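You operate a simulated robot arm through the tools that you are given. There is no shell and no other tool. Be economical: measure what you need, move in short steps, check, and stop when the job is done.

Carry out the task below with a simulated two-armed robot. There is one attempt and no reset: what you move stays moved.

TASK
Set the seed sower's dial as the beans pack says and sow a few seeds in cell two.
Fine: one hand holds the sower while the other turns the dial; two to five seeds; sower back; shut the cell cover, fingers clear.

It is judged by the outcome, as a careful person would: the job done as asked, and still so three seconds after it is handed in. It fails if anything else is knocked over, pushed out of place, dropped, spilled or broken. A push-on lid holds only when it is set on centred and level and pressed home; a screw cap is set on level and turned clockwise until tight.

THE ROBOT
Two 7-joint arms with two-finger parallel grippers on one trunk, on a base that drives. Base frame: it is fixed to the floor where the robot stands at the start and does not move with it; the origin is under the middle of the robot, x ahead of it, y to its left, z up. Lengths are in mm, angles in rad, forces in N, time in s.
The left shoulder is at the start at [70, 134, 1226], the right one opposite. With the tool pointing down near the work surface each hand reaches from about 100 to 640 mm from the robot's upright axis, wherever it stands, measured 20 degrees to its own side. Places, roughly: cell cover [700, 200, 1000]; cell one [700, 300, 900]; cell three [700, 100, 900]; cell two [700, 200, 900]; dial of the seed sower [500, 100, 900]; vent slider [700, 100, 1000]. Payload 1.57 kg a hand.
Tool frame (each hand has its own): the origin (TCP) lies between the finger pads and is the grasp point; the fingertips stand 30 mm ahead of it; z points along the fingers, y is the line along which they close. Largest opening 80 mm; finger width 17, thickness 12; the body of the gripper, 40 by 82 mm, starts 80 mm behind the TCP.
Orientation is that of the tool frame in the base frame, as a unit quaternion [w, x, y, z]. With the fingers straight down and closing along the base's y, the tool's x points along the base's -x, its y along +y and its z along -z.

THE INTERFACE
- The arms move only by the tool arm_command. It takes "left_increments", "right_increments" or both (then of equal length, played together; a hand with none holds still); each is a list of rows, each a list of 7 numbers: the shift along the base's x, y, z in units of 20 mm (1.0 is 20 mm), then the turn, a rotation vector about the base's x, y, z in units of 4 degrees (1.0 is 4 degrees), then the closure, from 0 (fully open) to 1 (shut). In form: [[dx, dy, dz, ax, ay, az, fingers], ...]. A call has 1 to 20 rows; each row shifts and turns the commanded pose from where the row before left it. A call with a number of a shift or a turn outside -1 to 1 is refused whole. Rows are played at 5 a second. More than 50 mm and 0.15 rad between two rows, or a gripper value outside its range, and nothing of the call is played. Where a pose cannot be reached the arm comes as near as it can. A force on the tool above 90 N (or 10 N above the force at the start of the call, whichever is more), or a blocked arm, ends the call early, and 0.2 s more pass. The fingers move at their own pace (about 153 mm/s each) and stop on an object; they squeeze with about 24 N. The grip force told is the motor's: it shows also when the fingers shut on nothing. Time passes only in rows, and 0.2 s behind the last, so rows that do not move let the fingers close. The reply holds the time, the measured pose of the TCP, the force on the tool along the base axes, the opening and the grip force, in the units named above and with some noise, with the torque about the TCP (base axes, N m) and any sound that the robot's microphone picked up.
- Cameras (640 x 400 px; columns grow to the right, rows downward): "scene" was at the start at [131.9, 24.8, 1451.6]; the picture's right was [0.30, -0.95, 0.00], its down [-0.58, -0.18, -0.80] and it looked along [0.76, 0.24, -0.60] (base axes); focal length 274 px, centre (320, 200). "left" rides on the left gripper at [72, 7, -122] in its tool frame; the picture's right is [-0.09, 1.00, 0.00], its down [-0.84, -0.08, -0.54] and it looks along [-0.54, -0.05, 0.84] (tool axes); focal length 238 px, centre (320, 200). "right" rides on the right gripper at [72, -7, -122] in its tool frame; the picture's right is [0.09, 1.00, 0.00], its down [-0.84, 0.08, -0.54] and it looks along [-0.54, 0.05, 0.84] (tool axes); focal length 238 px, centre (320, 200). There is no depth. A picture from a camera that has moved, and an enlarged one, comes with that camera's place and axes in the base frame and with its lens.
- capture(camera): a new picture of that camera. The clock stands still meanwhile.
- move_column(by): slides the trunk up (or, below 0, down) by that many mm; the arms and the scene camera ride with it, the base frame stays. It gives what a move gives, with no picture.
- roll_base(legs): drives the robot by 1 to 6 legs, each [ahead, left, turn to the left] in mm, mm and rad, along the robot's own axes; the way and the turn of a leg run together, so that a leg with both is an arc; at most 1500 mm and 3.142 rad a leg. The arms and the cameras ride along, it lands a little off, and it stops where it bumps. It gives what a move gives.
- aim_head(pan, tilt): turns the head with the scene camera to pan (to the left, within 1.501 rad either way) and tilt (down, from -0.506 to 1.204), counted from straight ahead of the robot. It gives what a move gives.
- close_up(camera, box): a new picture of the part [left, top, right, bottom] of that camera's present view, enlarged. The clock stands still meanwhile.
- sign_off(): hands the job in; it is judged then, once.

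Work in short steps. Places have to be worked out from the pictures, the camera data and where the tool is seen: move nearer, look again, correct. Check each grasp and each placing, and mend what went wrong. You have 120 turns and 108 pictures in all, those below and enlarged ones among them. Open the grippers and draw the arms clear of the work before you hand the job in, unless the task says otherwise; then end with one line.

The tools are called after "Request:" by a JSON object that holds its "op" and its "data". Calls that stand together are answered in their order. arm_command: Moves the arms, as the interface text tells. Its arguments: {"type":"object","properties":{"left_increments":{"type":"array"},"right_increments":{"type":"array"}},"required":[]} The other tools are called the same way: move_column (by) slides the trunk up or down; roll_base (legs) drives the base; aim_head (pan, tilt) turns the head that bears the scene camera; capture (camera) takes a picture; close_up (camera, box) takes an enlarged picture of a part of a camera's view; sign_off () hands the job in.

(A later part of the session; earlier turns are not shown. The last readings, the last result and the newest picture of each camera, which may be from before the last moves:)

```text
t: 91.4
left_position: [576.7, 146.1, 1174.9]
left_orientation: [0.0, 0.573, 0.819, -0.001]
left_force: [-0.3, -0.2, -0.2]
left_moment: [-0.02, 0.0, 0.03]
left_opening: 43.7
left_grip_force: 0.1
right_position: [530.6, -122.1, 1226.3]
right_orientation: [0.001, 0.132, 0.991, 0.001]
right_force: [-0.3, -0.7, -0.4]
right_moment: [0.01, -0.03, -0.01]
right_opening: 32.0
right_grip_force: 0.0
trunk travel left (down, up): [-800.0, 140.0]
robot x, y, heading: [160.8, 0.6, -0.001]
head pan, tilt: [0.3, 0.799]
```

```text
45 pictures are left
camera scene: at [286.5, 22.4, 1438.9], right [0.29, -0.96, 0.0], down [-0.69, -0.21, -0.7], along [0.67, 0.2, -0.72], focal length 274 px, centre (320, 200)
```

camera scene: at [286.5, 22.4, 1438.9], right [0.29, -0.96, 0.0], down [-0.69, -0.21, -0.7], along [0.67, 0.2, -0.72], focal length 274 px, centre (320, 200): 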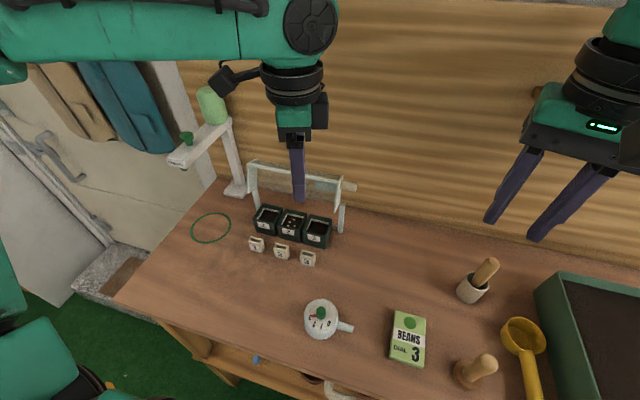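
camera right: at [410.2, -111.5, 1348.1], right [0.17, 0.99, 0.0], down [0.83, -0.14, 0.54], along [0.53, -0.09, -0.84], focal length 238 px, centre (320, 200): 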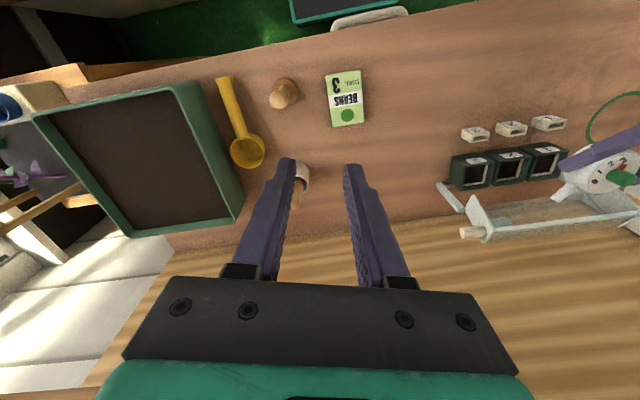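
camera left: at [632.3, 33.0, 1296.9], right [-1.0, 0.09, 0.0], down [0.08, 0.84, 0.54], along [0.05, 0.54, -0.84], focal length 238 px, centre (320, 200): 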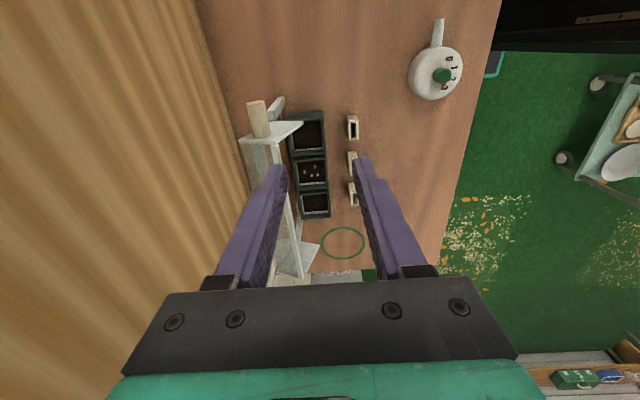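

All fine so far. I finish the turn and move above the handle at z≈1132, with fingertips about 20 mm above the cover's top.

Request:
{"op": "arm_command", "data": {"left_increments": [[0.4, -0.2, 0, 0, 0, -1, 0.45], [0.4, -0.2, 0, 0, 0, -1, 0.45], [0.4, -0.2, 0, 0, 0, -1, 0.45], [0.4, -0.2, 0, 0, 0, -1, 0.45], [0.4, -0.2, 0, 0, 0, -1, 0.45], [0.4, -0.2, -0.2, 0, 0, 0, 0.45], [0.4, -0.2, -0.2, 0, 0, 0, 0.45], [0.4, -0.2, -0.2, 0, 0, 0, 0.45], [0.4, -0.2, -0.2, 0, 0, 0, 0.45], [0.4, -0.25, -0.2, 0, 0, 0, 0.45], [0.4, -0.25, -0.2, 0, 0, 0, 0.45], [0.4, -0.25, -0.2, 0, 0, 0, 0.45], [0.4, -0.25, -0.2, 0, 0, 0, 0.45], [0.4, -0.25, -0.2, 0, 0, 0, 0.45], [0.2, 0, -0.2, 0, 0, 0, 0.45], [0, 0, 0, 0, 0, 0, 0.45]]}}

Request:
{"op": "capture", "data": {"camera": "scene"}}

Request:
{"op": "capture", "data": {"camera": "left"}}

Request:
{"op": "capture", "data": {"camera": "right"}}

```text
t: 94.8
left_position: [659.6, 115.7, 1126.8]
left_orientation: [0.001, 0.707, 0.708, -0.001]
left_force: [0.2, 0.4, -0.7]
left_moment: [0.01, -0.01, -0.03]
left_opening: 43.9
left_grip_force: 0.1
left hand out of reach, approached as far as the arm can: row 10, 11, 12, 13, 14
right_position: [531.3, -122.0, 1226.2]
right_orientation: [0.001, 0.132, 0.991, 0.0]
right_force: [0.1, 0.2, -0.3]
right_moment: [0.01, 0.01, -0.04]
right_opening: 31.8
right_grip_force: 0.1
trunk travel left (down, up): [-800.0, 140.0]
robot x, y, heading: [157.1, -0.8, -0.0]
head pan, tilt: [0.3, 0.799]
```

```text
44 pictures are left
camera scene: at [286.4, 22.4, 1438.9], right [0.29, -0.96, 0.0], down [-0.69, -0.21, -0.7], along [0.67, 0.2, -0.72], focal length 274 px, centre (320, 200)
```

scene: 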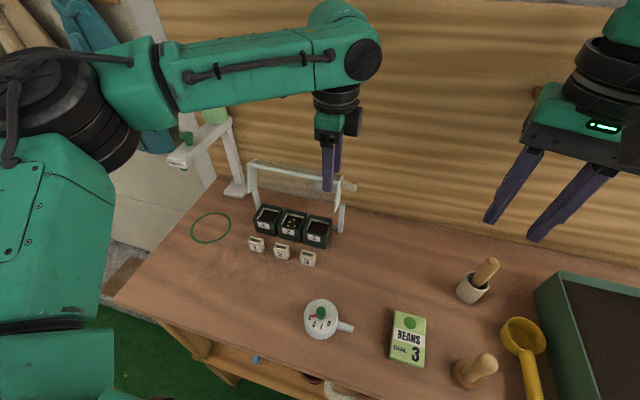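

```text
43 pictures are left
camera left: at [666.2, 186.9, 1248.4], right [1.0, -0.09, 0.0], down [-0.08, -0.84, 0.54], along [-0.05, -0.54, -0.84], focal length 238 px, centre (320, 200)
```

left: 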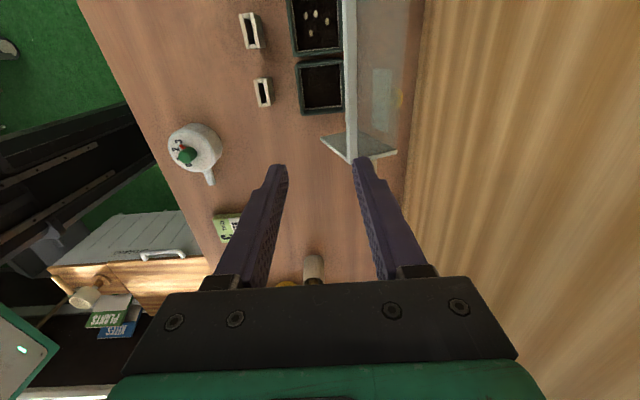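

```text
42 pictures are left
camera right: at [460.0, -111.5, 1348.3], right [0.17, 0.99, 0.0], down [0.83, -0.14, 0.54], along [0.54, -0.09, -0.84], focal length 238 px, centre (320, 200)
```

right: 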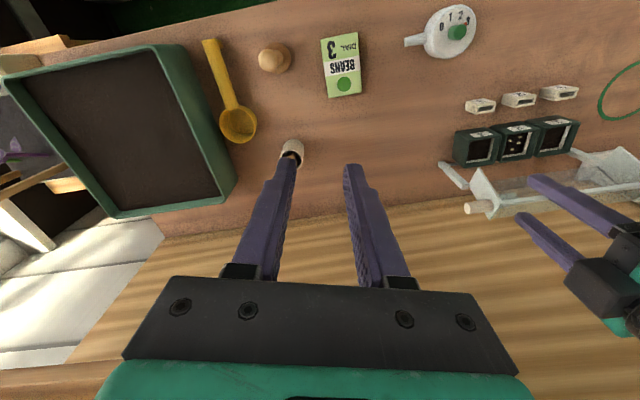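

The reach figure is only for work near the table relative to the shoulders. I raise the trunk 130 mm so the handle sits in that good zone.

Request:
{"op": "move_column", "data": {"by": 130}}

Request:
{"op": "arm_command", "data": {"left_increments": [[0, 0, -0.7, 0, 0, 0, 0.45], [0, 0, -0.7, 0, 0, 0, 0.45], [0, 0, -0.7, 0, 0, 0, 0.45], [0, 0, -0.7, 0, 0, 0, 0.45], [0, 0, -0.7, 0, 0, 0, 0.45], [0.1, -0.2, -0.6, 0, 0, 0, 0.45], [0.3, -0.3, -0.6, 0, 0, 0, 0.45], [0.3, -0.3, -0.6, 0, 0, 0, 0.45], [0.3, -0.3, -0.3, 0, 0, 0, 0.45], [0.3, -0.3, 0, 0, 0, 0, 0.45], [0.3, -0.2, 0, 0, 0, 0, 0.45], [0, 0, 0, 0, 0, 0, 0.45]]}}

Request:
{"op": "capture", "data": {"camera": "left"}}

Request:
{"op": "capture", "data": {"camera": "right"}}

```text
t: 96.4
left_position: [658.4, 114.0, 1257.5]
left_orientation: [0.001, 0.708, 0.706, -0.001]
left_force: [-0.4, -0.1, 0.3]
left_moment: [0.06, 0.01, 0.05]
left_opening: 43.9
left_grip_force: 0.1
right_position: [531.1, -123.1, 1356.4]
right_orientation: [0.001, 0.133, 0.991, 0.002]
right_force: [0.3, 0.6, 0.5]
right_moment: [-0.03, 0.01, 0.01]
right_opening: 31.9
right_grip_force: 0.1
trunk travel left (down, up): [-930.0, 10.0]
robot x, y, heading: [161.5, -6.0, -0.004]
head pan, tilt: [0.3, 0.799]
```

```text
t: 99.0
left_position: [653.2, 116.5, 1158.1]
left_orientation: [0.001, 0.707, 0.708, -0.001]
left_force: [-0.1, -0.4, 0.1]
left_moment: [0.04, 0.01, -0.02]
left_opening: 44.1
left_grip_force: 0.1
left hand out of reach, approached as far as the arm can: row 6, 7, 8, 9, 10, 11
right_position: [531.5, -121.7, 1356.2]
right_orientation: [0.0, 0.132, 0.991, 0.001]
right_force: [0.0, -0.6, -0.6]
right_moment: [-0.01, -0.02, 0.02]
right_opening: 31.8
right_grip_force: 0.0
trunk travel left (down, up): [-930.0, 10.0]
robot x, y, heading: [158.4, -0.1, 0.001]
head pan, tilt: [0.3, 0.799]
```

```text
41 pictures are left
camera left: at [660.0, 189.4, 1277.9], right [1.0, -0.09, 0.0], down [-0.08, -0.84, 0.54], along [-0.05, -0.54, -0.84], focal length 238 px, centre (320, 200)
```

left: 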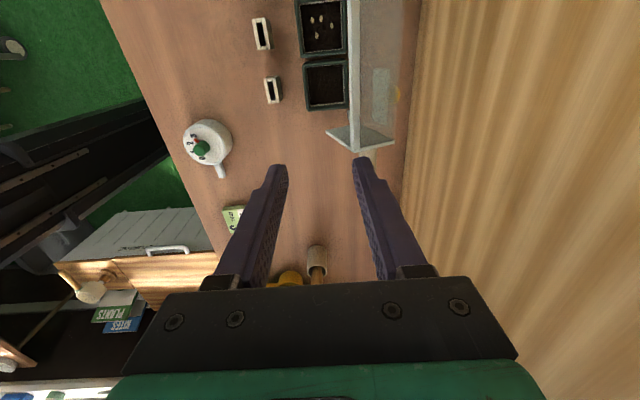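

```text
40 pictures are left
camera right: at [460.1, -111.5, 1478.3], right [0.17, 0.99, 0.0], down [0.83, -0.14, 0.54], along [0.53, -0.09, -0.84], focal length 238 px, centre (320, 200)
```

right: 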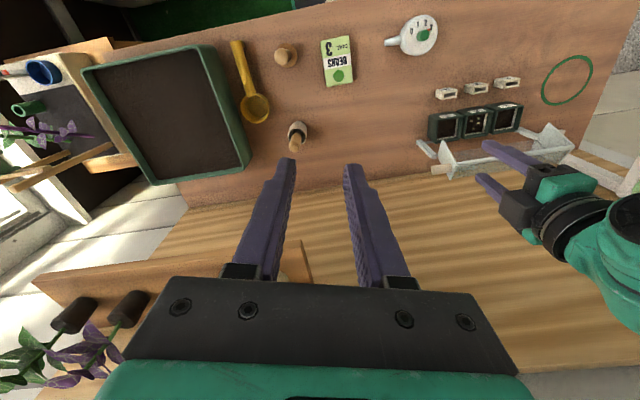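

The arm keeps stopping at about 490 mm ahead of the robot's axis. I look down to see whether the base has room to drive closer.

Request:
{"op": "aim_head", "data": {"pan": 0.0, "tilt": 1.2}}

Request:
{"op": "capture", "data": {"camera": "scene"}}

```text
t: 99.9
left_position: [653.4, 118.1, 1156.9]
left_orientation: [0.0, 0.707, 0.707, 0.0]
left_force: [-0.6, -1.0, -0.5]
left_moment: [0.01, -0.01, 0.03]
left_opening: 43.9
left_grip_force: 0.1
right_position: [531.3, -122.3, 1356.0]
right_orientation: [0.001, 0.132, 0.991, 0.001]
right_force: [0.2, -0.6, -0.4]
right_moment: [0.04, 0.01, 0.01]
right_opening: 31.8
right_grip_force: 0.1
trunk travel left (down, up): [-930.0, 10.0]
robot x, y, heading: [162.3, -2.0, -0.003]
head pan, tilt: [0.0, 1.201]
```

```text
39 pictures are left
camera scene: at [265.3, -1.4, 1541.2], right [0.0, -1.0, 0.0], down [-0.93, 0.0, -0.36], along [0.36, 0.0, -0.93], focal length 274 px, centre (320, 200)
```

scene: 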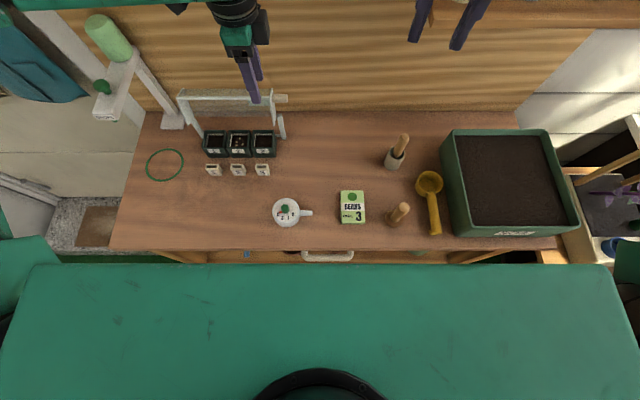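

The chest has room but the base is unseen, so I won't risk a bump. Pitching the fingers 28° forward gains the reach I need. I do that and move to a pre-pose above the handle.

Request:
{"op": "arm_command", "data": {"left_increments": [[0, 0, 0.3, 0, -1, 0, 0.45], [0, 0, 0.3, 0, -1, 0, 0.45], [0, 0, 0, 0, -1, 0, 0.45], [0, 0, 0, 0, -1, 0, 0.45], [0, 0, 0, 0, -1, 0, 0.45], [0, 0, 0, 0, -1, 0, 0.45], [0, 0, 0, 0, -1, 0, 0.45], [0.1, -0.4, -0.4, 0, 0, 0, 0.45], [0.1, -0.4, -0.4, 0, 0, 0, 0.45], [0.1, -0.4, -0.4, 0, 0, 0, 0.45], [0.1, -0.35, -0.4, 0, 0, 0, 0.45], [0.1, 0, -0.4, 0, 0, 0, 0.45], [0, 0, 0, 0, 0, 0, 0.45]]}}

Request:
{"op": "capture", "data": {"camera": "left"}}

Request:
{"op": "close_up", "data": {"camera": "right", "box": [380, 60, 640, 260]}}

Request:
{"op": "close_up", "data": {"camera": "scene", "box": [160, 20, 320, 140]}}

```text
t: 102.7
left_position: [661.4, 87.5, 1130.8]
left_orientation: [0.171, 0.687, 0.685, 0.17]
left_force: [-0.6, 0.7, 0.8]
left_moment: [0.02, -0.02, 0.01]
left_opening: 43.9
left_grip_force: 0.1
right_position: [530.6, -122.4, 1356.4]
right_orientation: [0.001, 0.133, 0.991, 0.0]
right_force: [0.1, 0.6, -0.2]
right_moment: [0.01, 0.0, -0.01]
right_opening: 32.0
right_grip_force: 0.1
trunk travel left (down, up): [-930.0, 10.0]
robot x, y, heading: [157.1, -2.4, -0.002]
head pan, tilt: [0.0, 1.201]
```

```text
38 pictures are left
camera left: at [611.2, 159.5, 1240.5], right [0.88, -0.09, 0.47], down [-0.32, -0.84, 0.44], along [0.35, -0.54, -0.76], focal length 238 px, centre (320, 200)
```

left: 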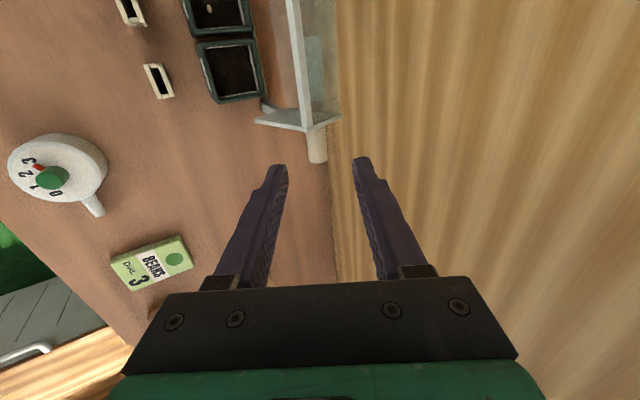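

```text
2.00 times, centred on (510, 160) of right
camera zoom: at [459.7, -111.5, 1478.4], right [0.17, 0.99, 0.0], down [0.83, -0.14, 0.54], along [0.54, -0.09, -0.84], focal length 477 px, centre (-60, 280)
```

zoom: 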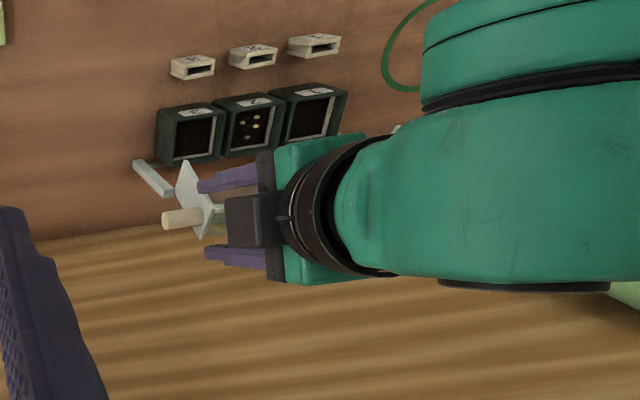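

```text
3.33 times, centred on (240, 80) of scene
camera zoom: at [265.0, -1.4, 1541.2], right [0.0, -1.0, 0.0], down [-0.93, 0.0, -0.36], along [0.36, 0.0, -0.93], focal length 913 px, centre (587, 600)
```

zoom: 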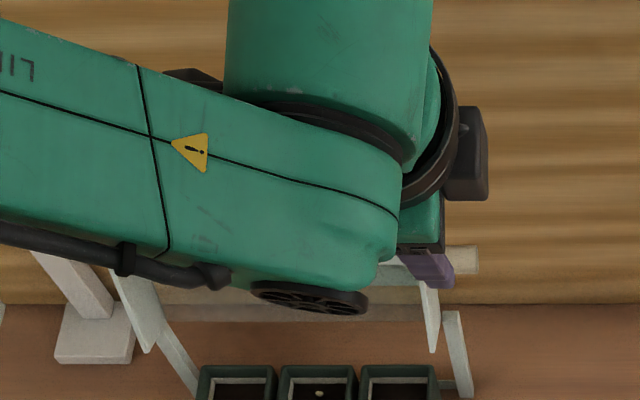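

The handle is centred between the fingers. I advance along the finger direction to cage it.

Request:
{"op": "arm_command", "data": {"left_increments": [[0.2, -0.1, -0.5, 0, 0, 0, 0.45], [0.26, 0, -0.5, 0, 0, 0, 0.45], [0.26, 0, -0.5, 0, 0, 0, 0.45], [0.26, 0, -0.5, 0, 0, 0, 0.45], [0.26, 0, -0.5, 0, 0, 0, 0.45], [0.26, 0, -0.5, 0, 0, 0, 0.45], [0, 0, 0, 0, 0, 0, 0.45]]}}

Request:
{"op": "capture", "data": {"camera": "left"}}

Request:
{"op": "close_up", "data": {"camera": "right", "box": [420, 110, 560, 210]}}

```text
t: 104.3
left_position: [678.1, 107.8, 1085.7]
left_orientation: [0.172, 0.687, 0.686, 0.168]
left_force: [-0.3, 0.6, 0.7]
left_moment: [-0.03, 0.05, 0.0]
left_opening: 44.5
left_grip_force: 0.4
left hand out of reach, approached as far as the arm can: row 3, 4, 5, 6
right_position: [530.7, -121.1, 1356.3]
right_orientation: [0.0, 0.132, 0.991, 0.001]
right_force: [-0.1, 0.9, 0.6]
right_moment: [0.04, 0.02, -0.01]
right_opening: 32.1
right_grip_force: 0.1
trunk travel left (down, up): [-930.0, 10.0]
robot x, y, heading: [161.3, -1.9, -0.003]
head pan, tilt: [0.0, 1.201]
```

```text
35 pictures are left
camera left: at [627.6, 180.1, 1194.5], right [0.88, -0.09, 0.47], down [-0.32, -0.83, 0.44], along [0.35, -0.54, -0.76], focal length 238 px, centre (320, 200)
```

left: 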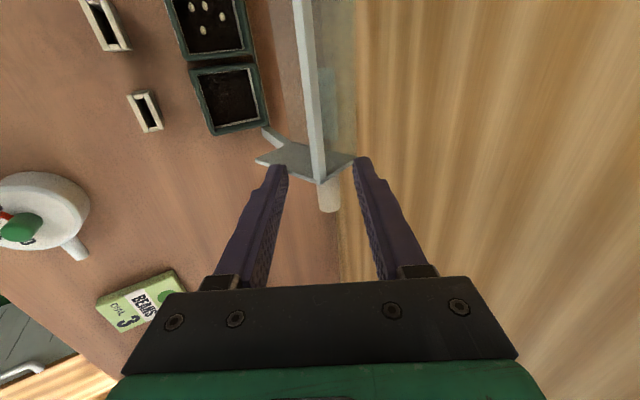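

```text
4.00 times, centred on (490, 160) of right
camera zoom: at [459.8, -111.5, 1478.4], right [0.17, 0.99, 0.0], down [0.83, -0.14, 0.54], along [0.54, -0.09, -0.84], focal length 953 px, centre (-360, 360)
```

zoom: 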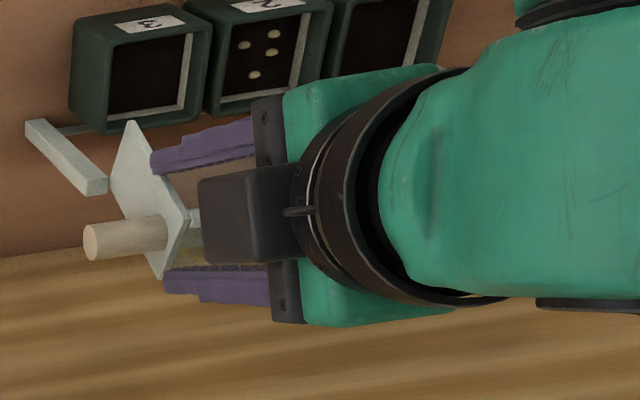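

The inward side is the arm's limit: the hand drifted to y=108, straddling the plate without touching it. I back out and drive the base 110 mm to the right, so the handle lies on the left arm's own side.

Request:
{"op": "arm_command", "data": {"left_increments": [[-0.26, 0, 0.5, 0, 0, 0, 0.45], [-0.26, 0, 0.5, 0, 0, 0, 0.45], [-0.26, 0, 0.5, 0, 0, 0, 0.45], [-0.26, 0, 0.5, 0, 0, 0, 0.45], [-0.26, 0, 0.5, 0, 0, 0, 0.45], [0, 0, 0.5, 0, 0, 0, 0.45], [0, 0, 0.5, 0, 0, 0, 0.45]]}}

Request:
{"op": "roll_base", "data": {"legs": [[0, -110, 0]]}}

Request:
{"op": "capture", "data": {"camera": "scene"}}

```text
t: 105.9
left_position: [653.8, 107.4, 1154.1]
left_orientation: [0.171, 0.686, 0.686, 0.17]
left_force: [0.0, 0.2, -0.6]
left_moment: [0.0, 0.01, 0.02]
left_opening: 44.1
left_grip_force: 0.1
right_position: [531.1, -123.4, 1356.7]
right_orientation: [0.001, 0.132, 0.991, 0.001]
right_force: [0.2, -0.2, -0.5]
right_moment: [0.0, 0.01, -0.02]
right_opening: 32.2
right_grip_force: 0.1
trunk travel left (down, up): [-930.0, 10.0]
robot x, y, heading: [161.0, 0.4, 0.002]
head pan, tilt: [0.0, 1.201]
```

```text
t: 107.1
left_position: [654.6, 5.5, 1152.7]
left_orientation: [0.173, 0.687, 0.686, 0.168]
left_force: [-0.7, 0.7, -0.7]
left_moment: [0.02, 0.01, 0.0]
left_opening: 44.1
left_grip_force: 0.0
right_position: [530.8, -224.0, 1358.2]
right_orientation: [0.0, 0.132, 0.991, -0.002]
right_force: [0.2, 0.2, -0.1]
right_moment: [-0.06, -0.06, 0.01]
right_opening: 31.9
right_grip_force: 0.0
trunk travel left (down, up): [-930.0, 10.0]
robot x, y, heading: [162.1, -110.8, -0.007]
head pan, tilt: [0.0, 1.201]
```

```text
33 pictures are left
camera scene: at [265.0, -102.6, 1541.2], right [0.0, -1.0, 0.01], down [-0.93, 0.0, -0.36], along [0.36, -0.01, -0.93], focal length 274 px, centre (320, 200)
```

scene: 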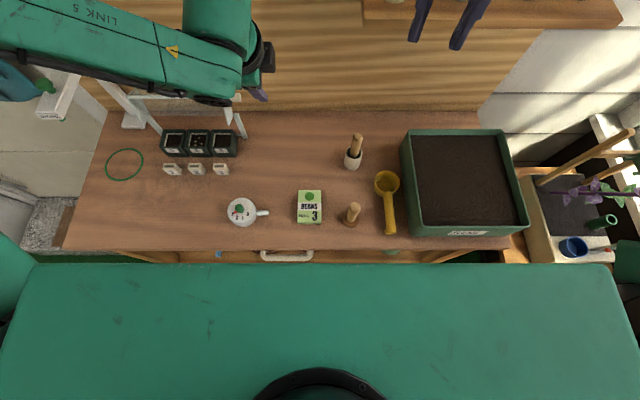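

I move the hand back over the handle line at y≈86.

Request:
{"op": "arm_command", "data": {"left_increments": [[0.05, 0.5, 0, 0, 0, 0, 0.45], [0.05, 0.5, 0, 0, 0, 0, 0.45], [0.05, 0.5, 0, 0, 0, 0, 0.45], [0.05, 0.5, 0, 0, 0, 0, 0.45], [0.05, 0.5, 0, 0, 0, 0, 0.45], [0.05, 0.5, 0, 0, 0, 0, 0.45], [0, 0.5, -0.4, 0, 0, 0, 0.45], [0, 0.5, -0.5, 0, 0, 0, 0.45], [0, 0, 0, 0, 0, 0, 0.45]]}}

Request:
{"op": "capture", "data": {"camera": "left"}}

```text
t: 109.1
left_position: [660.4, 80.8, 1136.3]
left_orientation: [0.172, 0.687, 0.685, 0.171]
left_force: [0.2, 0.2, 1.2]
left_moment: [0.01, 0.01, 0.03]
left_opening: 44.1
left_grip_force: 0.0
right_position: [529.9, -232.1, 1356.7]
right_orientation: [0.001, 0.132, 0.991, 0.0]
right_force: [-0.4, -0.2, -0.8]
right_moment: [0.01, -0.02, 0.0]
right_opening: 32.1
right_grip_force: 0.2
trunk travel left (down, up): [-930.0, 10.0]
robot x, y, heading: [159.5, -106.0, -0.0]
head pan, tilt: [0.0, 1.201]
```

```text
32 pictures are left
camera left: at [609.1, 152.2, 1245.8], right [0.88, -0.09, 0.47], down [-0.32, -0.84, 0.44], along [0.35, -0.54, -0.76], focal length 238 px, centre (320, 200)
```

left: 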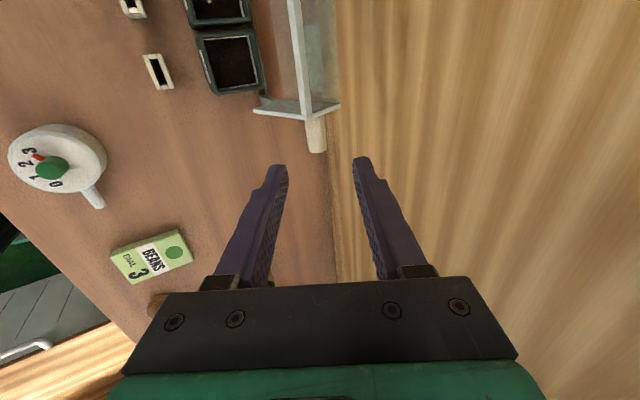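

No reach warning now. I advance to cage the handle.

Request:
{"op": "arm_command", "data": {"left_increments": [[0.15, 0.25, -0.45, 0, 0, 0, 0.45], [0.22, 0, -0.45, 0, 0, 0, 0.45], [0.22, 0, -0.45, 0, 0, 0, 0.45], [0.22, 0, -0.45, 0, 0, 0, 0.45], [0.22, 0, -0.45, 0, 0, 0, 0.45], [0.22, 0, -0.45, 0, 0, 0, 0.45], [0.2, 0, -0.45, 0, 0, 0, 0.45], [0, 0, 0, 0, 0, 0, 0.45]]}}

Request:
{"op": "capture", "data": {"camera": "left"}}

Request:
{"op": "capture", "data": {"camera": "right"}}

```text
t: 110.9
left_position: [689.5, 84.9, 1071.9]
left_orientation: [0.172, 0.687, 0.686, 0.17]
left_force: [0.3, 0.3, -0.5]
left_moment: [0.01, -0.01, 0.01]
left_opening: 43.9
left_grip_force: 0.0
right_position: [530.0, -232.0, 1356.5]
right_orientation: [0.0, 0.132, 0.991, 0.0]
right_force: [0.4, 0.2, -1.1]
right_moment: [-0.03, -0.03, -0.01]
right_opening: 31.9
right_grip_force: 0.1
trunk travel left (down, up): [-930.0, 10.0]
robot x, y, heading: [157.2, -105.0, -0.006]
head pan, tilt: [0.0, 1.201]
```

```text
31 pictures are left
camera left: at [638.5, 155.6, 1182.3], right [0.88, -0.09, 0.47], down [-0.32, -0.84, 0.44], along [0.35, -0.54, -0.76], focal length 238 px, centre (320, 200)
```

left: 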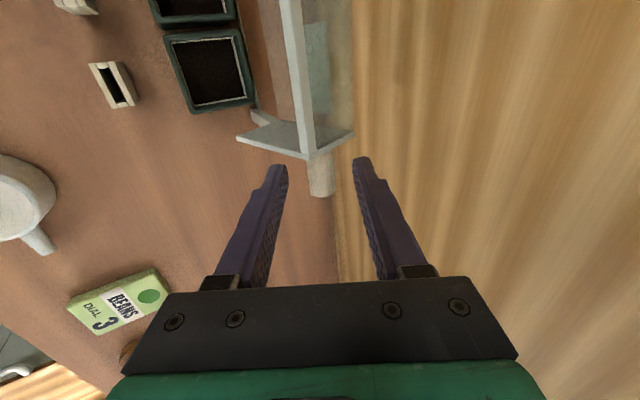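

```text
30 pictures are left
camera right: at [459.4, -220.3, 1478.3], right [0.17, 0.98, 0.0], down [0.83, -0.15, 0.54], along [0.54, -0.09, -0.84], focal length 238 px, centre (320, 200)
```

right: 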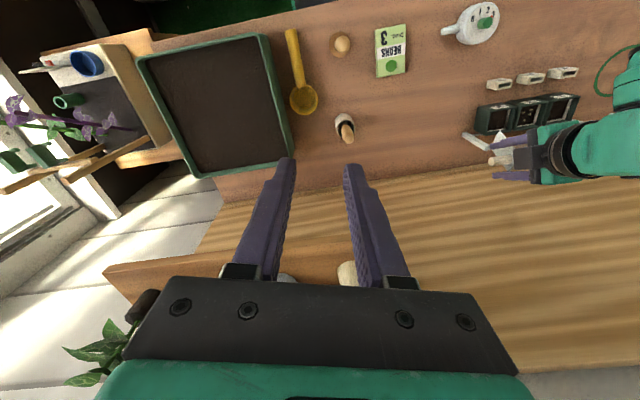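

The handle lies between the fingers, just ahead of the TCP. I go 8 mm deeper, close to a loose cage of about 22 mm, and swing the first half of the arc about the hinge.

Request:
{"op": "arm_command", "data": {"left_increments": [[0.19, 0, -0.35, 0, 0, 0, 0.45], [0, 0, 0, 0, 0, 0, 0.6], [0, 0, 0, 0, 0, 0, 0.72], [0, 0, 0, 0, 0, 0, 0.72], [-0.445, 0, -0.05, 0, -0.7, 0, 0.72], [-0.435, 0, -0.105, 0, -0.7, 0, 0.72], [-0.415, 0, -0.17, 0, -0.7, 0, 0.72], [-0.385, 0, -0.22, 0, -0.7, 0, 0.72], [-0.35, 0, -0.275, 0, -0.7, 0, 0.72], [0, 0, 0, 0, 0, 0, 0.72]]}}

Request:
{"op": "capture", "data": {"camera": "left"}}

Request:
{"op": "close_up", "data": {"camera": "right", "box": [440, 50, 640, 200]}}

```text
t: 113.1
left_position: [649.7, 83.0, 1048.7]
left_orientation: [0.253, 0.661, 0.66, 0.253]
left_force: [0.0, 0.2, 0.0]
left_moment: [-0.02, 0.02, 0.01]
left_opening: 22.2
left_grip_force: 0.0
right_position: [531.3, -230.8, 1357.4]
right_orientation: [0.001, 0.132, 0.991, 0.0]
right_force: [0.1, 0.5, 0.0]
right_moment: [-0.04, 0.0, 0.01]
right_opening: 31.9
right_grip_force: 0.0
trunk travel left (down, up): [-930.0, 10.0]
robot x, y, heading: [157.0, -109.5, -0.002]
head pan, tilt: [0.0, 1.201]
```

```text
29 pictures are left
camera left: at [574.1, 155.0, 1143.5], right [0.74, -0.09, 0.67], down [-0.42, -0.84, 0.35], along [0.52, -0.54, -0.66], focal length 238 px, centre (320, 200)
```

left: 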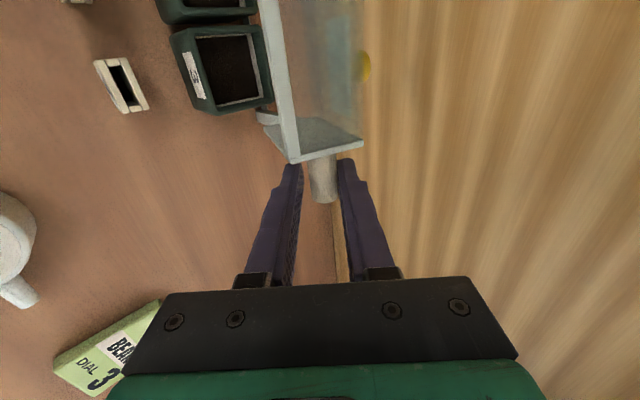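

```text
2.67 times, centred on (540, 125) of right
camera zoom: at [459.6, -220.6, 1478.2], right [0.17, 0.98, 0.0], down [0.83, -0.15, 0.54], along [0.53, -0.09, -0.84], focal length 636 px, centre (-267, 400)
```

zoom: 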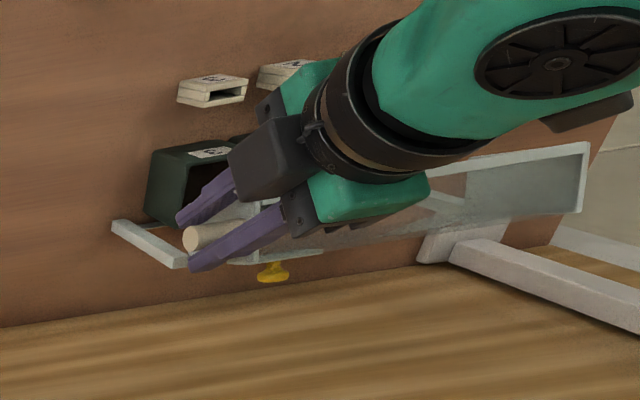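

The cover is swinging forward with the handle caged and no force. I continue the arc.

Request:
{"op": "arm_command", "data": {"left_increments": [[-0.31, 0.05, -0.35, 0, -0.7, 0, 0.72], [-0.265, 0, -0.36, 0, -0.7, 0, 0.72], [-0.21, 0, -0.395, 0, -0.7, 0, 0.72], [-0.15, 0, -0.42, 0, -0.7, 0, 0.72], [-0.095, 0, -0.435, 0, -0.7, 0, 0.72], [0, 0, 0, 0, 0, 0, 0.72]]}}

Request:
{"op": "capture", "data": {"camera": "left"}}

Request:
{"op": "close_up", "data": {"camera": "right", "box": [440, 50, 640, 200]}}

```text
t: 114.5
left_position: [629.6, 95.6, 1037.9]
left_orientation: [0.332, 0.625, 0.624, 0.331]
left_force: [0.3, -0.7, -0.6]
left_moment: [0.0, 0.0, 0.01]
left_opening: 22.6
left_grip_force: 0.1
left hand out of reach, approached as far as the arm can: row 4, 5
right_position: [530.3, -232.6, 1356.5]
right_orientation: [0.0, 0.132, 0.991, 0.0]
right_force: [0.0, 0.2, -0.3]
right_moment: [0.02, 0.02, -0.02]
right_opening: 31.8
right_grip_force: 0.0
trunk travel left (down, up): [-930.0, 10.0]
robot x, y, heading: [162.0, -105.3, -0.004]
head pan, tilt: [0.0, 1.201]
```

```text
27 pictures are left
camera left: at [532.2, 168.2, 1109.9], right [0.56, -0.09, 0.82], down [-0.49, -0.84, 0.24], along [0.67, -0.54, -0.51], focal length 238 px, centre (320, 200)
```

left: 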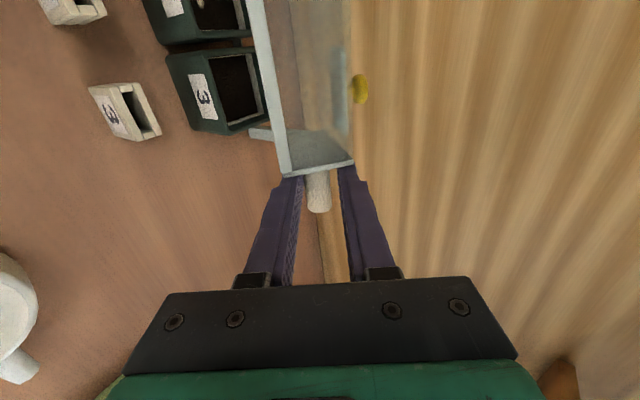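

```text
2.67 times, centred on (540, 125) of right
camera zoom: at [459.6, -221.3, 1478.2], right [0.17, 0.98, 0.0], down [0.83, -0.15, 0.54], along [0.53, -0.09, -0.84], focal length 636 px, centre (-267, 400)
```

zoom: 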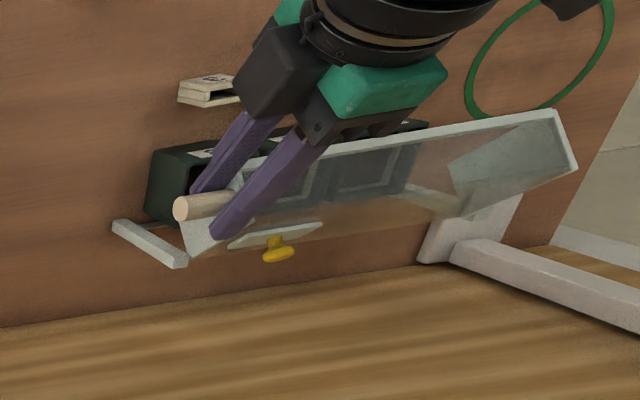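

The arm is folding too tightly with the trunk this high. The rest of the arc is nearly vertical, so I lower the trunk 30 mm, which carries the handle down along the arc.

Request:
{"op": "move_column", "data": {"by": -30}}

Request:
{"op": "arm_command", "data": {"left_increments": [[0, -0.2, 0, 0, 0, 0, 0.72], [0, -0.25, 0, 0, 0, 0, 0.72], [0, 0, 0, 0, 0, 0, 0.72]]}}

Request:
{"op": "capture", "data": {"camera": "left"}}

Request:
{"op": "close_up", "data": {"camera": "right", "box": [440, 50, 640, 200]}}

```text
t: 115.2
left_position: [629.1, 96.6, 1007.4]
left_orientation: [0.332, 0.625, 0.623, 0.332]
left_force: [-0.2, -1.5, 0.2]
left_moment: [-0.02, 0.0, -0.01]
left_opening: 22.7
left_grip_force: 0.4
right_position: [529.1, -232.3, 1326.3]
right_orientation: [0.001, 0.132, 0.991, 0.001]
right_force: [1.3, 0.4, 0.5]
right_moment: [0.01, -0.02, 0.02]
right_opening: 31.9
right_grip_force: 0.1
trunk travel left (down, up): [-900.0, 40.0]
robot x, y, heading: [159.7, -107.6, -0.011]
head pan, tilt: [0.0, 1.201]
```

```text
t: 116.0
left_position: [629.8, 88.9, 1011.0]
left_orientation: [0.331, 0.626, 0.624, 0.331]
left_force: [-0.1, -0.3, -0.4]
left_moment: [0.01, 0.01, 0.0]
left_opening: 22.1
left_grip_force: 0.1
left hand out of reach, approached as far as the arm can: row 2
right_position: [529.7, -230.6, 1327.7]
right_orientation: [0.001, 0.132, 0.991, -0.001]
right_force: [0.6, 0.7, -0.3]
right_moment: [0.02, 0.01, -0.01]
right_opening: 31.8
right_grip_force: 0.0
trunk travel left (down, up): [-900.0, 40.0]
robot x, y, heading: [162.1, -109.0, -0.002]
head pan, tilt: [0.0, 1.201]
```

```text
25 pictures are left
camera left: at [532.7, 161.4, 1083.1], right [0.56, -0.09, 0.82], down [-0.49, -0.84, 0.24], along [0.67, -0.54, -0.51], focal length 238 px, centre (320, 200)
```

left: 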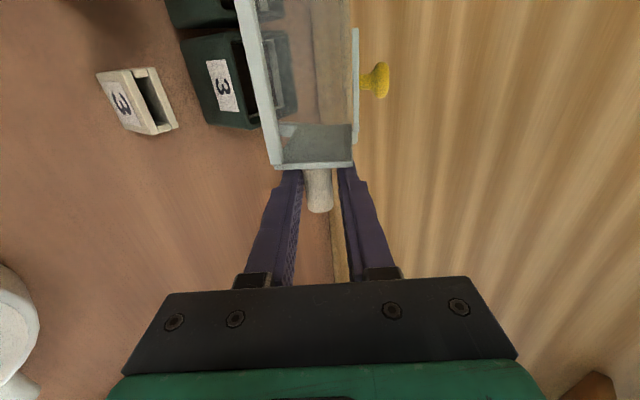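

```text
2.67 times, centred on (540, 125) of right
camera zoom: at [459.4, -220.4, 1448.3], right [0.17, 0.98, 0.0], down [0.83, -0.15, 0.54], along [0.54, -0.09, -0.84], focal length 636 px, centre (-267, 400)
```

zoom: 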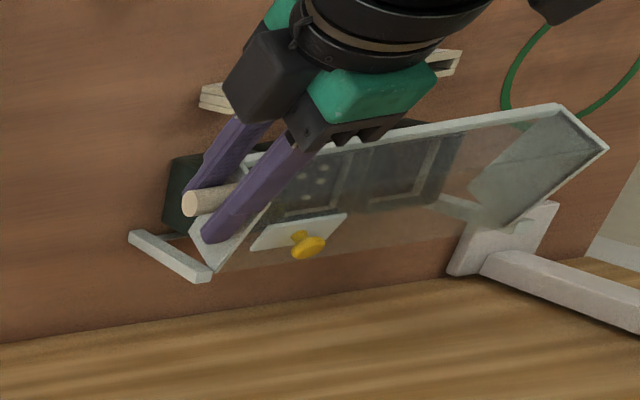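

The cover is following, and the seeds are visible through it. I lower the trunk another 22 mm.

Request:
{"op": "move_column", "data": {"by": -22}}

Request:
{"op": "close_up", "data": {"camera": "right", "box": [440, 30, 640, 180]}}

Request:
{"op": "capture", "data": {"camera": "left"}}

```text
t: 116.7
left_position: [630.3, 89.2, 987.6]
left_orientation: [0.331, 0.626, 0.624, 0.331]
left_force: [-0.1, -0.4, -0.8]
left_moment: [0.01, 0.02, 0.0]
left_opening: 22.4
left_grip_force: 0.1
right_position: [530.1, -231.2, 1305.0]
right_orientation: [0.001, 0.132, 0.991, 0.0]
right_force: [0.5, -0.8, -0.1]
right_moment: [-0.01, -0.01, -0.01]
right_opening: 32.2
right_grip_force: 0.1
trunk travel left (down, up): [-878.0, 62.0]
robot x, y, heading: [161.1, -107.4, 0.001]
head pan, tilt: [0.0, 1.201]
```

```text
2.67 times, centred on (540, 105) of right
camera zoom: at [459.8, -220.4, 1426.1], right [0.17, 0.98, 0.0], down [0.83, -0.15, 0.54], along [0.53, -0.09, -0.84], focal length 636 px, centre (-267, 453)
```

zoom: 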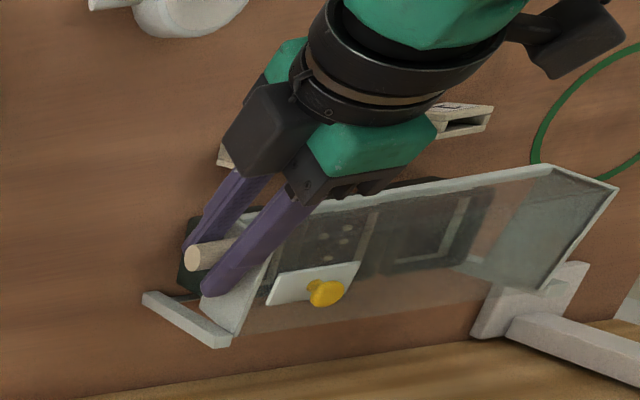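

```text
22 pictures are left
camera left: at [533.0, 161.5, 1060.9], right [0.56, -0.09, 0.82], down [-0.49, -0.83, 0.24], along [0.67, -0.54, -0.51], focal length 238 px, centre (320, 200)
```

left: 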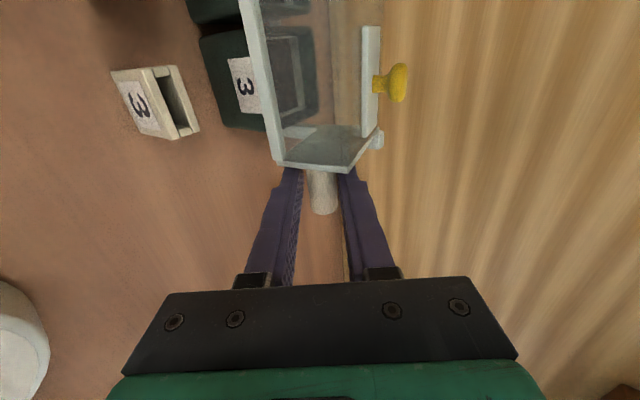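

Nearly shut. I lower another 12 mm and check for contact.

Request:
{"op": "move_column", "data": {"by": -12}}

Request:
{"op": "close_up", "data": {"camera": "right", "box": [440, 30, 640, 180]}}

```text
t: 117.3
left_position: [629.4, 89.2, 976.9]
left_orientation: [0.332, 0.626, 0.623, 0.331]
left_force: [2.2, 0.2, 1.5]
left_moment: [0.02, -0.01, 0.0]
left_opening: 24.7
left_grip_force: 1.2
right_position: [530.8, -232.4, 1291.9]
right_orientation: [0.001, 0.132, 0.991, 0.0]
right_force: [0.4, -0.1, -0.7]
right_moment: [0.01, -0.02, 0.0]
right_opening: 32.2
right_grip_force: 0.0
trunk travel left (down, up): [-866.0, 74.0]
robot x, y, heading: [157.1, -111.8, -0.006]
head pan, tilt: [0.0, 1.201]
```

```text
2.67 times, centred on (540, 105) of right
camera zoom: at [460.1, -220.7, 1414.1], right [0.17, 0.98, 0.0], down [0.83, -0.15, 0.54], along [0.53, -0.09, -0.84], focal length 636 px, centre (-267, 453)
```

zoom: 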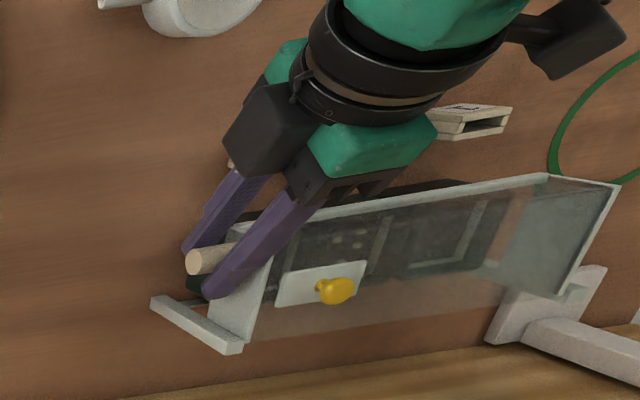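

There's light contact now. I turn the head to see whether the cover is fully down.

Request:
{"op": "aim_head", "data": {"pan": 0.6, "tilt": 0.8}}

Request:
{"op": "capture", "data": {"camera": "scene"}}

```text
t: 118.3
left_position: [630.0, 88.8, 977.4]
left_orientation: [0.331, 0.626, 0.624, 0.33]
left_force: [3.5, -0.5, 2.4]
left_moment: [-0.01, 0.0, -0.03]
left_opening: 26.1
left_grip_force: 2.0
right_position: [531.0, -232.6, 1292.3]
right_orientation: [0.0, 0.133, 0.991, 0.001]
right_force: [0.7, 0.5, -0.1]
right_moment: [0.01, -0.01, 0.03]
right_opening: 32.0
right_grip_force: 0.0
trunk travel left (down, up): [-866.0, 74.0]
robot x, y, heading: [164.2, -104.3, -0.003]
head pan, tilt: [0.6, 0.799]
```

```text
20 pictures are left
camera scene: at [276.4, -64.9, 1504.8], right [0.56, -0.83, 0.0], down [-0.59, -0.4, -0.7], along [0.58, 0.39, -0.72], focal length 274 px, centre (320, 200)
```

scene: 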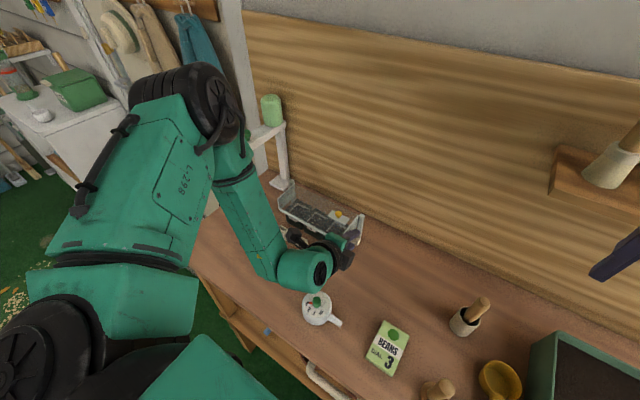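

Request:
{"op": "close_up", "data": {"camera": "scene", "box": [260, 165, 380, 275]}}

Request:
{"op": "capture", "data": {"camera": "left"}}

```text
3.64 times, centred on (320, 220) of scene
camera zoom: at [276.4, -64.9, 1504.8], right [0.56, -0.83, 0.0], down [-0.59, -0.4, -0.7], along [0.58, 0.39, -0.72], focal length 996 px, centre (320, 127)
```

zoom: 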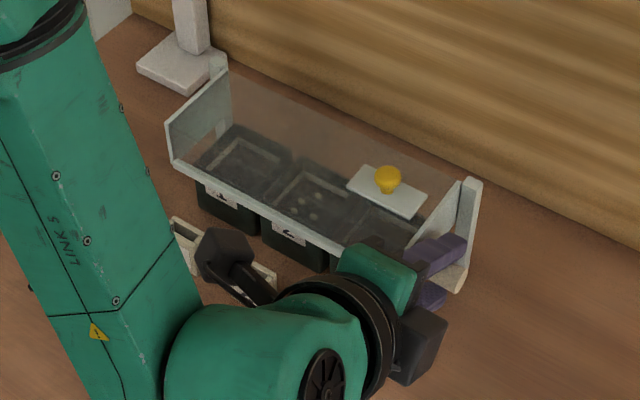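

```text
18 pictures are left
camera left: at [533.2, 161.2, 1049.1], right [0.56, -0.09, 0.82], down [-0.49, -0.83, 0.24], along [0.67, -0.54, -0.51], focal length 238 px, centre (320, 200)
```

left: 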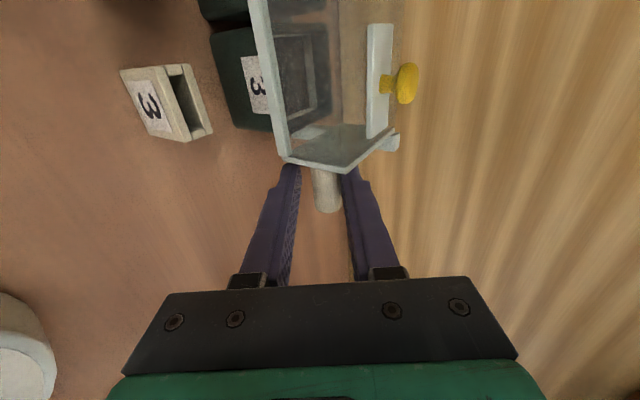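

Triangulation puts the panel's front edge at z≈987 and the lip at z≈952, so the cover is about level and the upper finger is pressing the handle. I press 4 mm more to confirm the stop.

Request:
{"op": "move_column", "data": {"by": -4}}

Request:
{"op": "close_up", "data": {"camera": "scene", "box": [260, 165, 380, 275]}}

```text
t: 118.8
left_position: [630.3, 88.4, 973.3]
left_orientation: [0.333, 0.626, 0.623, 0.331]
left_force: [1.6, 0.7, 9.5]
left_moment: [-0.07, -0.12, 0.02]
left_opening: 30.9
left_grip_force: 4.5
right_position: [530.2, -230.9, 1289.5]
right_orientation: [0.0, 0.131, 0.991, 0.001]
right_force: [-0.2, 0.2, -0.1]
right_moment: [0.02, -0.01, 0.02]
right_opening: 31.9
right_grip_force: 0.0
trunk travel left (down, up): [-862.0, 78.0]
robot x, y, heading: [158.0, -111.8, -0.004]
head pan, tilt: [0.6, 0.799]
```

```text
3.64 times, centred on (320, 220) of scene
camera zoom: at [274.8, -65.1, 1501.1], right [0.56, -0.83, 0.0], down [-0.59, -0.4, -0.7], along [0.58, 0.39, -0.72], focal length 996 px, centre (320, 127)
```

zoom: 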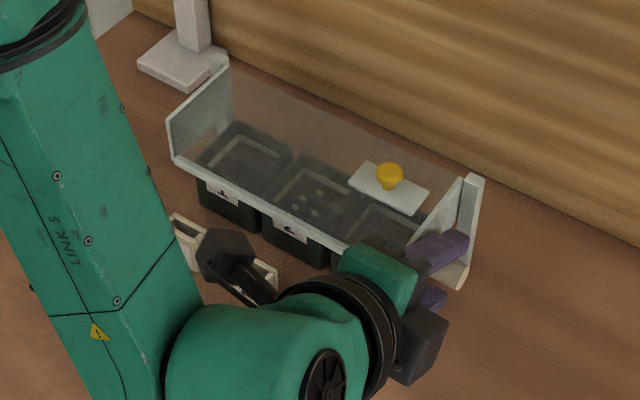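

The cover is on its stop: force rose to 9.5 N with no motion. I relieve the press, open the fingers, and back out along their own direction.

Request:
{"op": "arm_command", "data": {"left_increments": [[0, 0, 0.2, 0, 0, 0, 0.6], [0, 0, 0, 0, 0, 0, 0.45], [0, 0, 0, 0, 0, 0, 0.45], [-0.4, 0, 0.27, 0, 0, 0, 0.45], [-0.4, 0, 0.27, 0, 0, 0, 0.45], [-0.4, 0, 0.27, 0, 0, 0, 0.45], [0, 0, 0, 0, 0, 0, 0.45]]}}

Request:
{"op": "capture", "data": {"camera": "left"}}

```text
t: 120.4
left_position: [606.2, 89.5, 994.1]
left_orientation: [0.332, 0.626, 0.623, 0.331]
left_force: [-0.9, 1.1, -1.0]
left_moment: [0.04, 0.03, -0.02]
left_opening: 43.9
left_grip_force: 0.1
right_position: [530.9, -231.1, 1288.7]
right_orientation: [0.001, 0.132, 0.991, 0.001]
right_force: [0.9, 0.2, 0.1]
right_moment: [-0.01, 0.02, -0.05]
right_opening: 32.1
right_grip_force: 0.0
trunk travel left (down, up): [-862.0, 78.0]
robot x, y, heading: [159.3, -109.3, -0.006]
head pan, tilt: [0.6, 0.799]
```

```text
16 pictures are left
camera left: at [509.4, 161.5, 1066.9], right [0.56, -0.09, 0.82], down [-0.49, -0.84, 0.24], along [0.67, -0.54, -0.51], focal length 238 px, centre (320, 200)
```

left: 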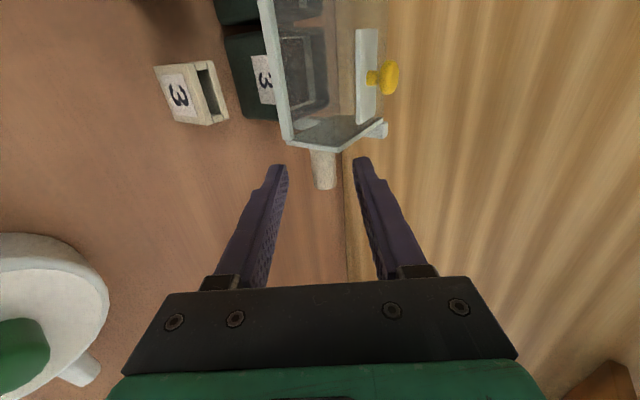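

The fingers are coming off the handle and the cover stays down. I back out a little more, then rise.

Request:
{"op": "arm_command", "data": {"left_increments": [[-0.4, 0, 0.3, 0, 0, 0, 0.45], [-0.3, 0, 0.5, 0, 0, 0, 0.45], [-0.2, 0, 0.7, 0, 0, 0, 0.45], [0, 0, 0.7, 0, 0, 0, 0.45], [0, 0, 0.7, 0, 0, 0, 0.45], [0, 0, 0.7, 0, 0, 0, 0.45], [0, 0, 0.7, 0, 0, 0, 0.45], [0, 0, 0.7, 0, 0, 0, 0.45], [0, 0, 0.7, 0, 0, 0, 0.45], [0, 0, 0.7, 0, 0, 0, 0.45], [0, 0, 0.7, 0, 0, 0, 0.45], [0, 0, 0.7, 0, 0, 0, 0.45], [0, 0, 0, 0, 0, 0, 0.45]]}}

Request:
{"op": "capture", "data": {"camera": "scene"}}

```text
t: 123.2
left_position: [589.5, 89.6, 1057.0]
left_orientation: [0.331, 0.626, 0.624, 0.33]
left_force: [0.3, 0.2, -0.6]
left_moment: [0.02, -0.03, -0.03]
left_opening: 44.4
left_grip_force: 0.0
left hand out of reach, approached as far as the arm can: row 6, 7, 8, 9, 10, 11, 12
right_position: [530.0, -231.8, 1289.7]
right_orientation: [0.001, 0.132, 0.991, 0.0]
right_force: [0.8, -0.7, -0.3]
right_moment: [-0.07, -0.03, 0.01]
right_opening: 32.2
right_grip_force: 0.2
trunk travel left (down, up): [-862.0, 78.0]
robot x, y, heading: [160.7, -109.5, -0.006]
head pan, tilt: [0.6, 0.799]
```

```text
15 pictures are left
camera scene: at [275.8, -64.6, 1500.9], right [0.56, -0.83, 0.0], down [-0.59, -0.4, -0.7], along [0.58, 0.39, -0.72], focal length 274 px, centre (320, 200)
```

scene: 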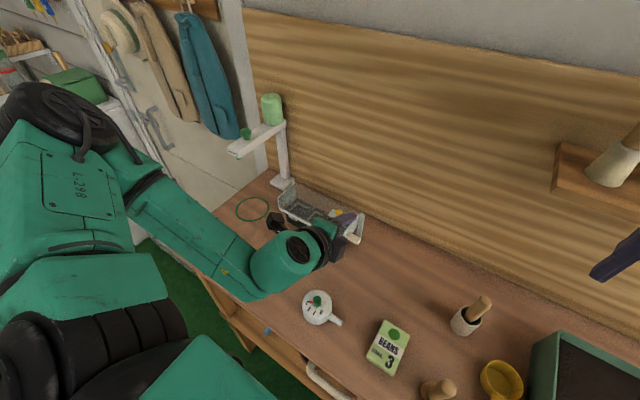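

The hand is clear of the handle. I raise the trunk and drive back to get well clear.

Request:
{"op": "move_column", "data": {"by": 76}}

Request:
{"op": "roll_base", "data": {"legs": [[-200, 0, 0]]}}

Request:
{"op": "aim_head", "data": {"pan": 0.4, "tilt": 0.65}}

Request:
{"op": "capture", "data": {"camera": "scene"}}

```text
t: 124.4
left_position: [589.7, 90.6, 1133.8]
left_orientation: [0.331, 0.626, 0.623, 0.331]
left_force: [-0.1, -0.1, -0.1]
left_moment: [-0.05, 0.02, 0.02]
left_opening: 44.1
left_grip_force: 0.0
right_position: [530.1, -231.4, 1365.5]
right_orientation: [0.001, 0.132, 0.991, -0.001]
right_force: [0.2, -0.4, -0.6]
right_moment: [-0.01, -0.02, -0.02]
right_opening: 32.1
right_grip_force: 0.0
trunk travel left (down, up): [-938.0, 2.0]
robot x, y, heading: [159.2, -110.0, -0.004]
head pan, tilt: [0.6, 0.799]
```

```text
t: 125.9
left_position: [399.5, 87.8, 1131.9]
left_orientation: [0.332, 0.629, 0.622, 0.327]
left_force: [0.4, 0.2, -0.7]
left_moment: [0.02, 0.01, -0.03]
left_opening: 43.8
left_grip_force: 0.1
right_position: [339.4, -233.2, 1363.2]
right_orientation: [-0.002, 0.135, 0.991, 0.001]
right_force: [0.7, -0.4, -0.3]
right_moment: [0.02, -0.01, 0.02]
right_opening: 32.0
right_grip_force: 0.0
trunk travel left (down, up): [-938.0, 2.0]
robot x, y, heading: [-37.5, -105.4, -0.006]
head pan, tilt: [0.6, 0.799]
```

```text
t: 126.7
left_position: [397.3, 88.6, 1132.7]
left_orientation: [0.333, 0.629, 0.621, 0.329]
left_force: [-0.7, -0.4, -0.3]
left_moment: [0.04, 0.0, -0.02]
left_opening: 44.3
left_grip_force: 0.0
right_position: [335.4, -232.9, 1364.0]
right_orientation: [0.001, 0.137, 0.991, 0.0]
right_force: [-0.2, 0.2, 0.5]
right_moment: [0.01, 0.01, 0.01]
right_opening: 31.7
right_grip_force: 0.0
trunk travel left (down, up): [-938.0, 2.0]
robot x, y, heading: [-34.7, -107.8, -0.011]
head pan, tilt: [0.4, 0.649]
```

```text
14 pictures are left
camera scene: at [96.0, -76.0, 1589.4], right [0.38, -0.93, 0.0], down [-0.56, -0.23, -0.8], along [0.74, 0.3, -0.61], focal length 274 px, centre (320, 200)
```

scene: 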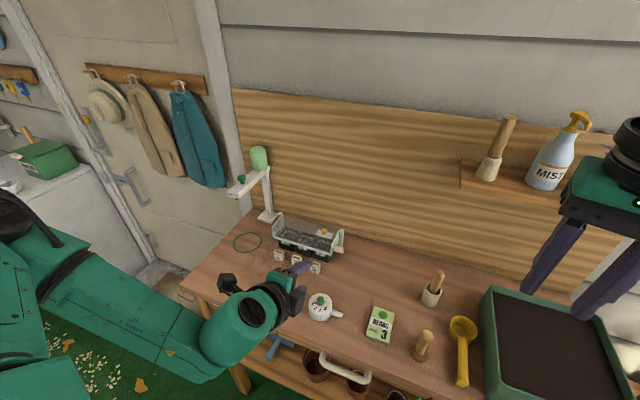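

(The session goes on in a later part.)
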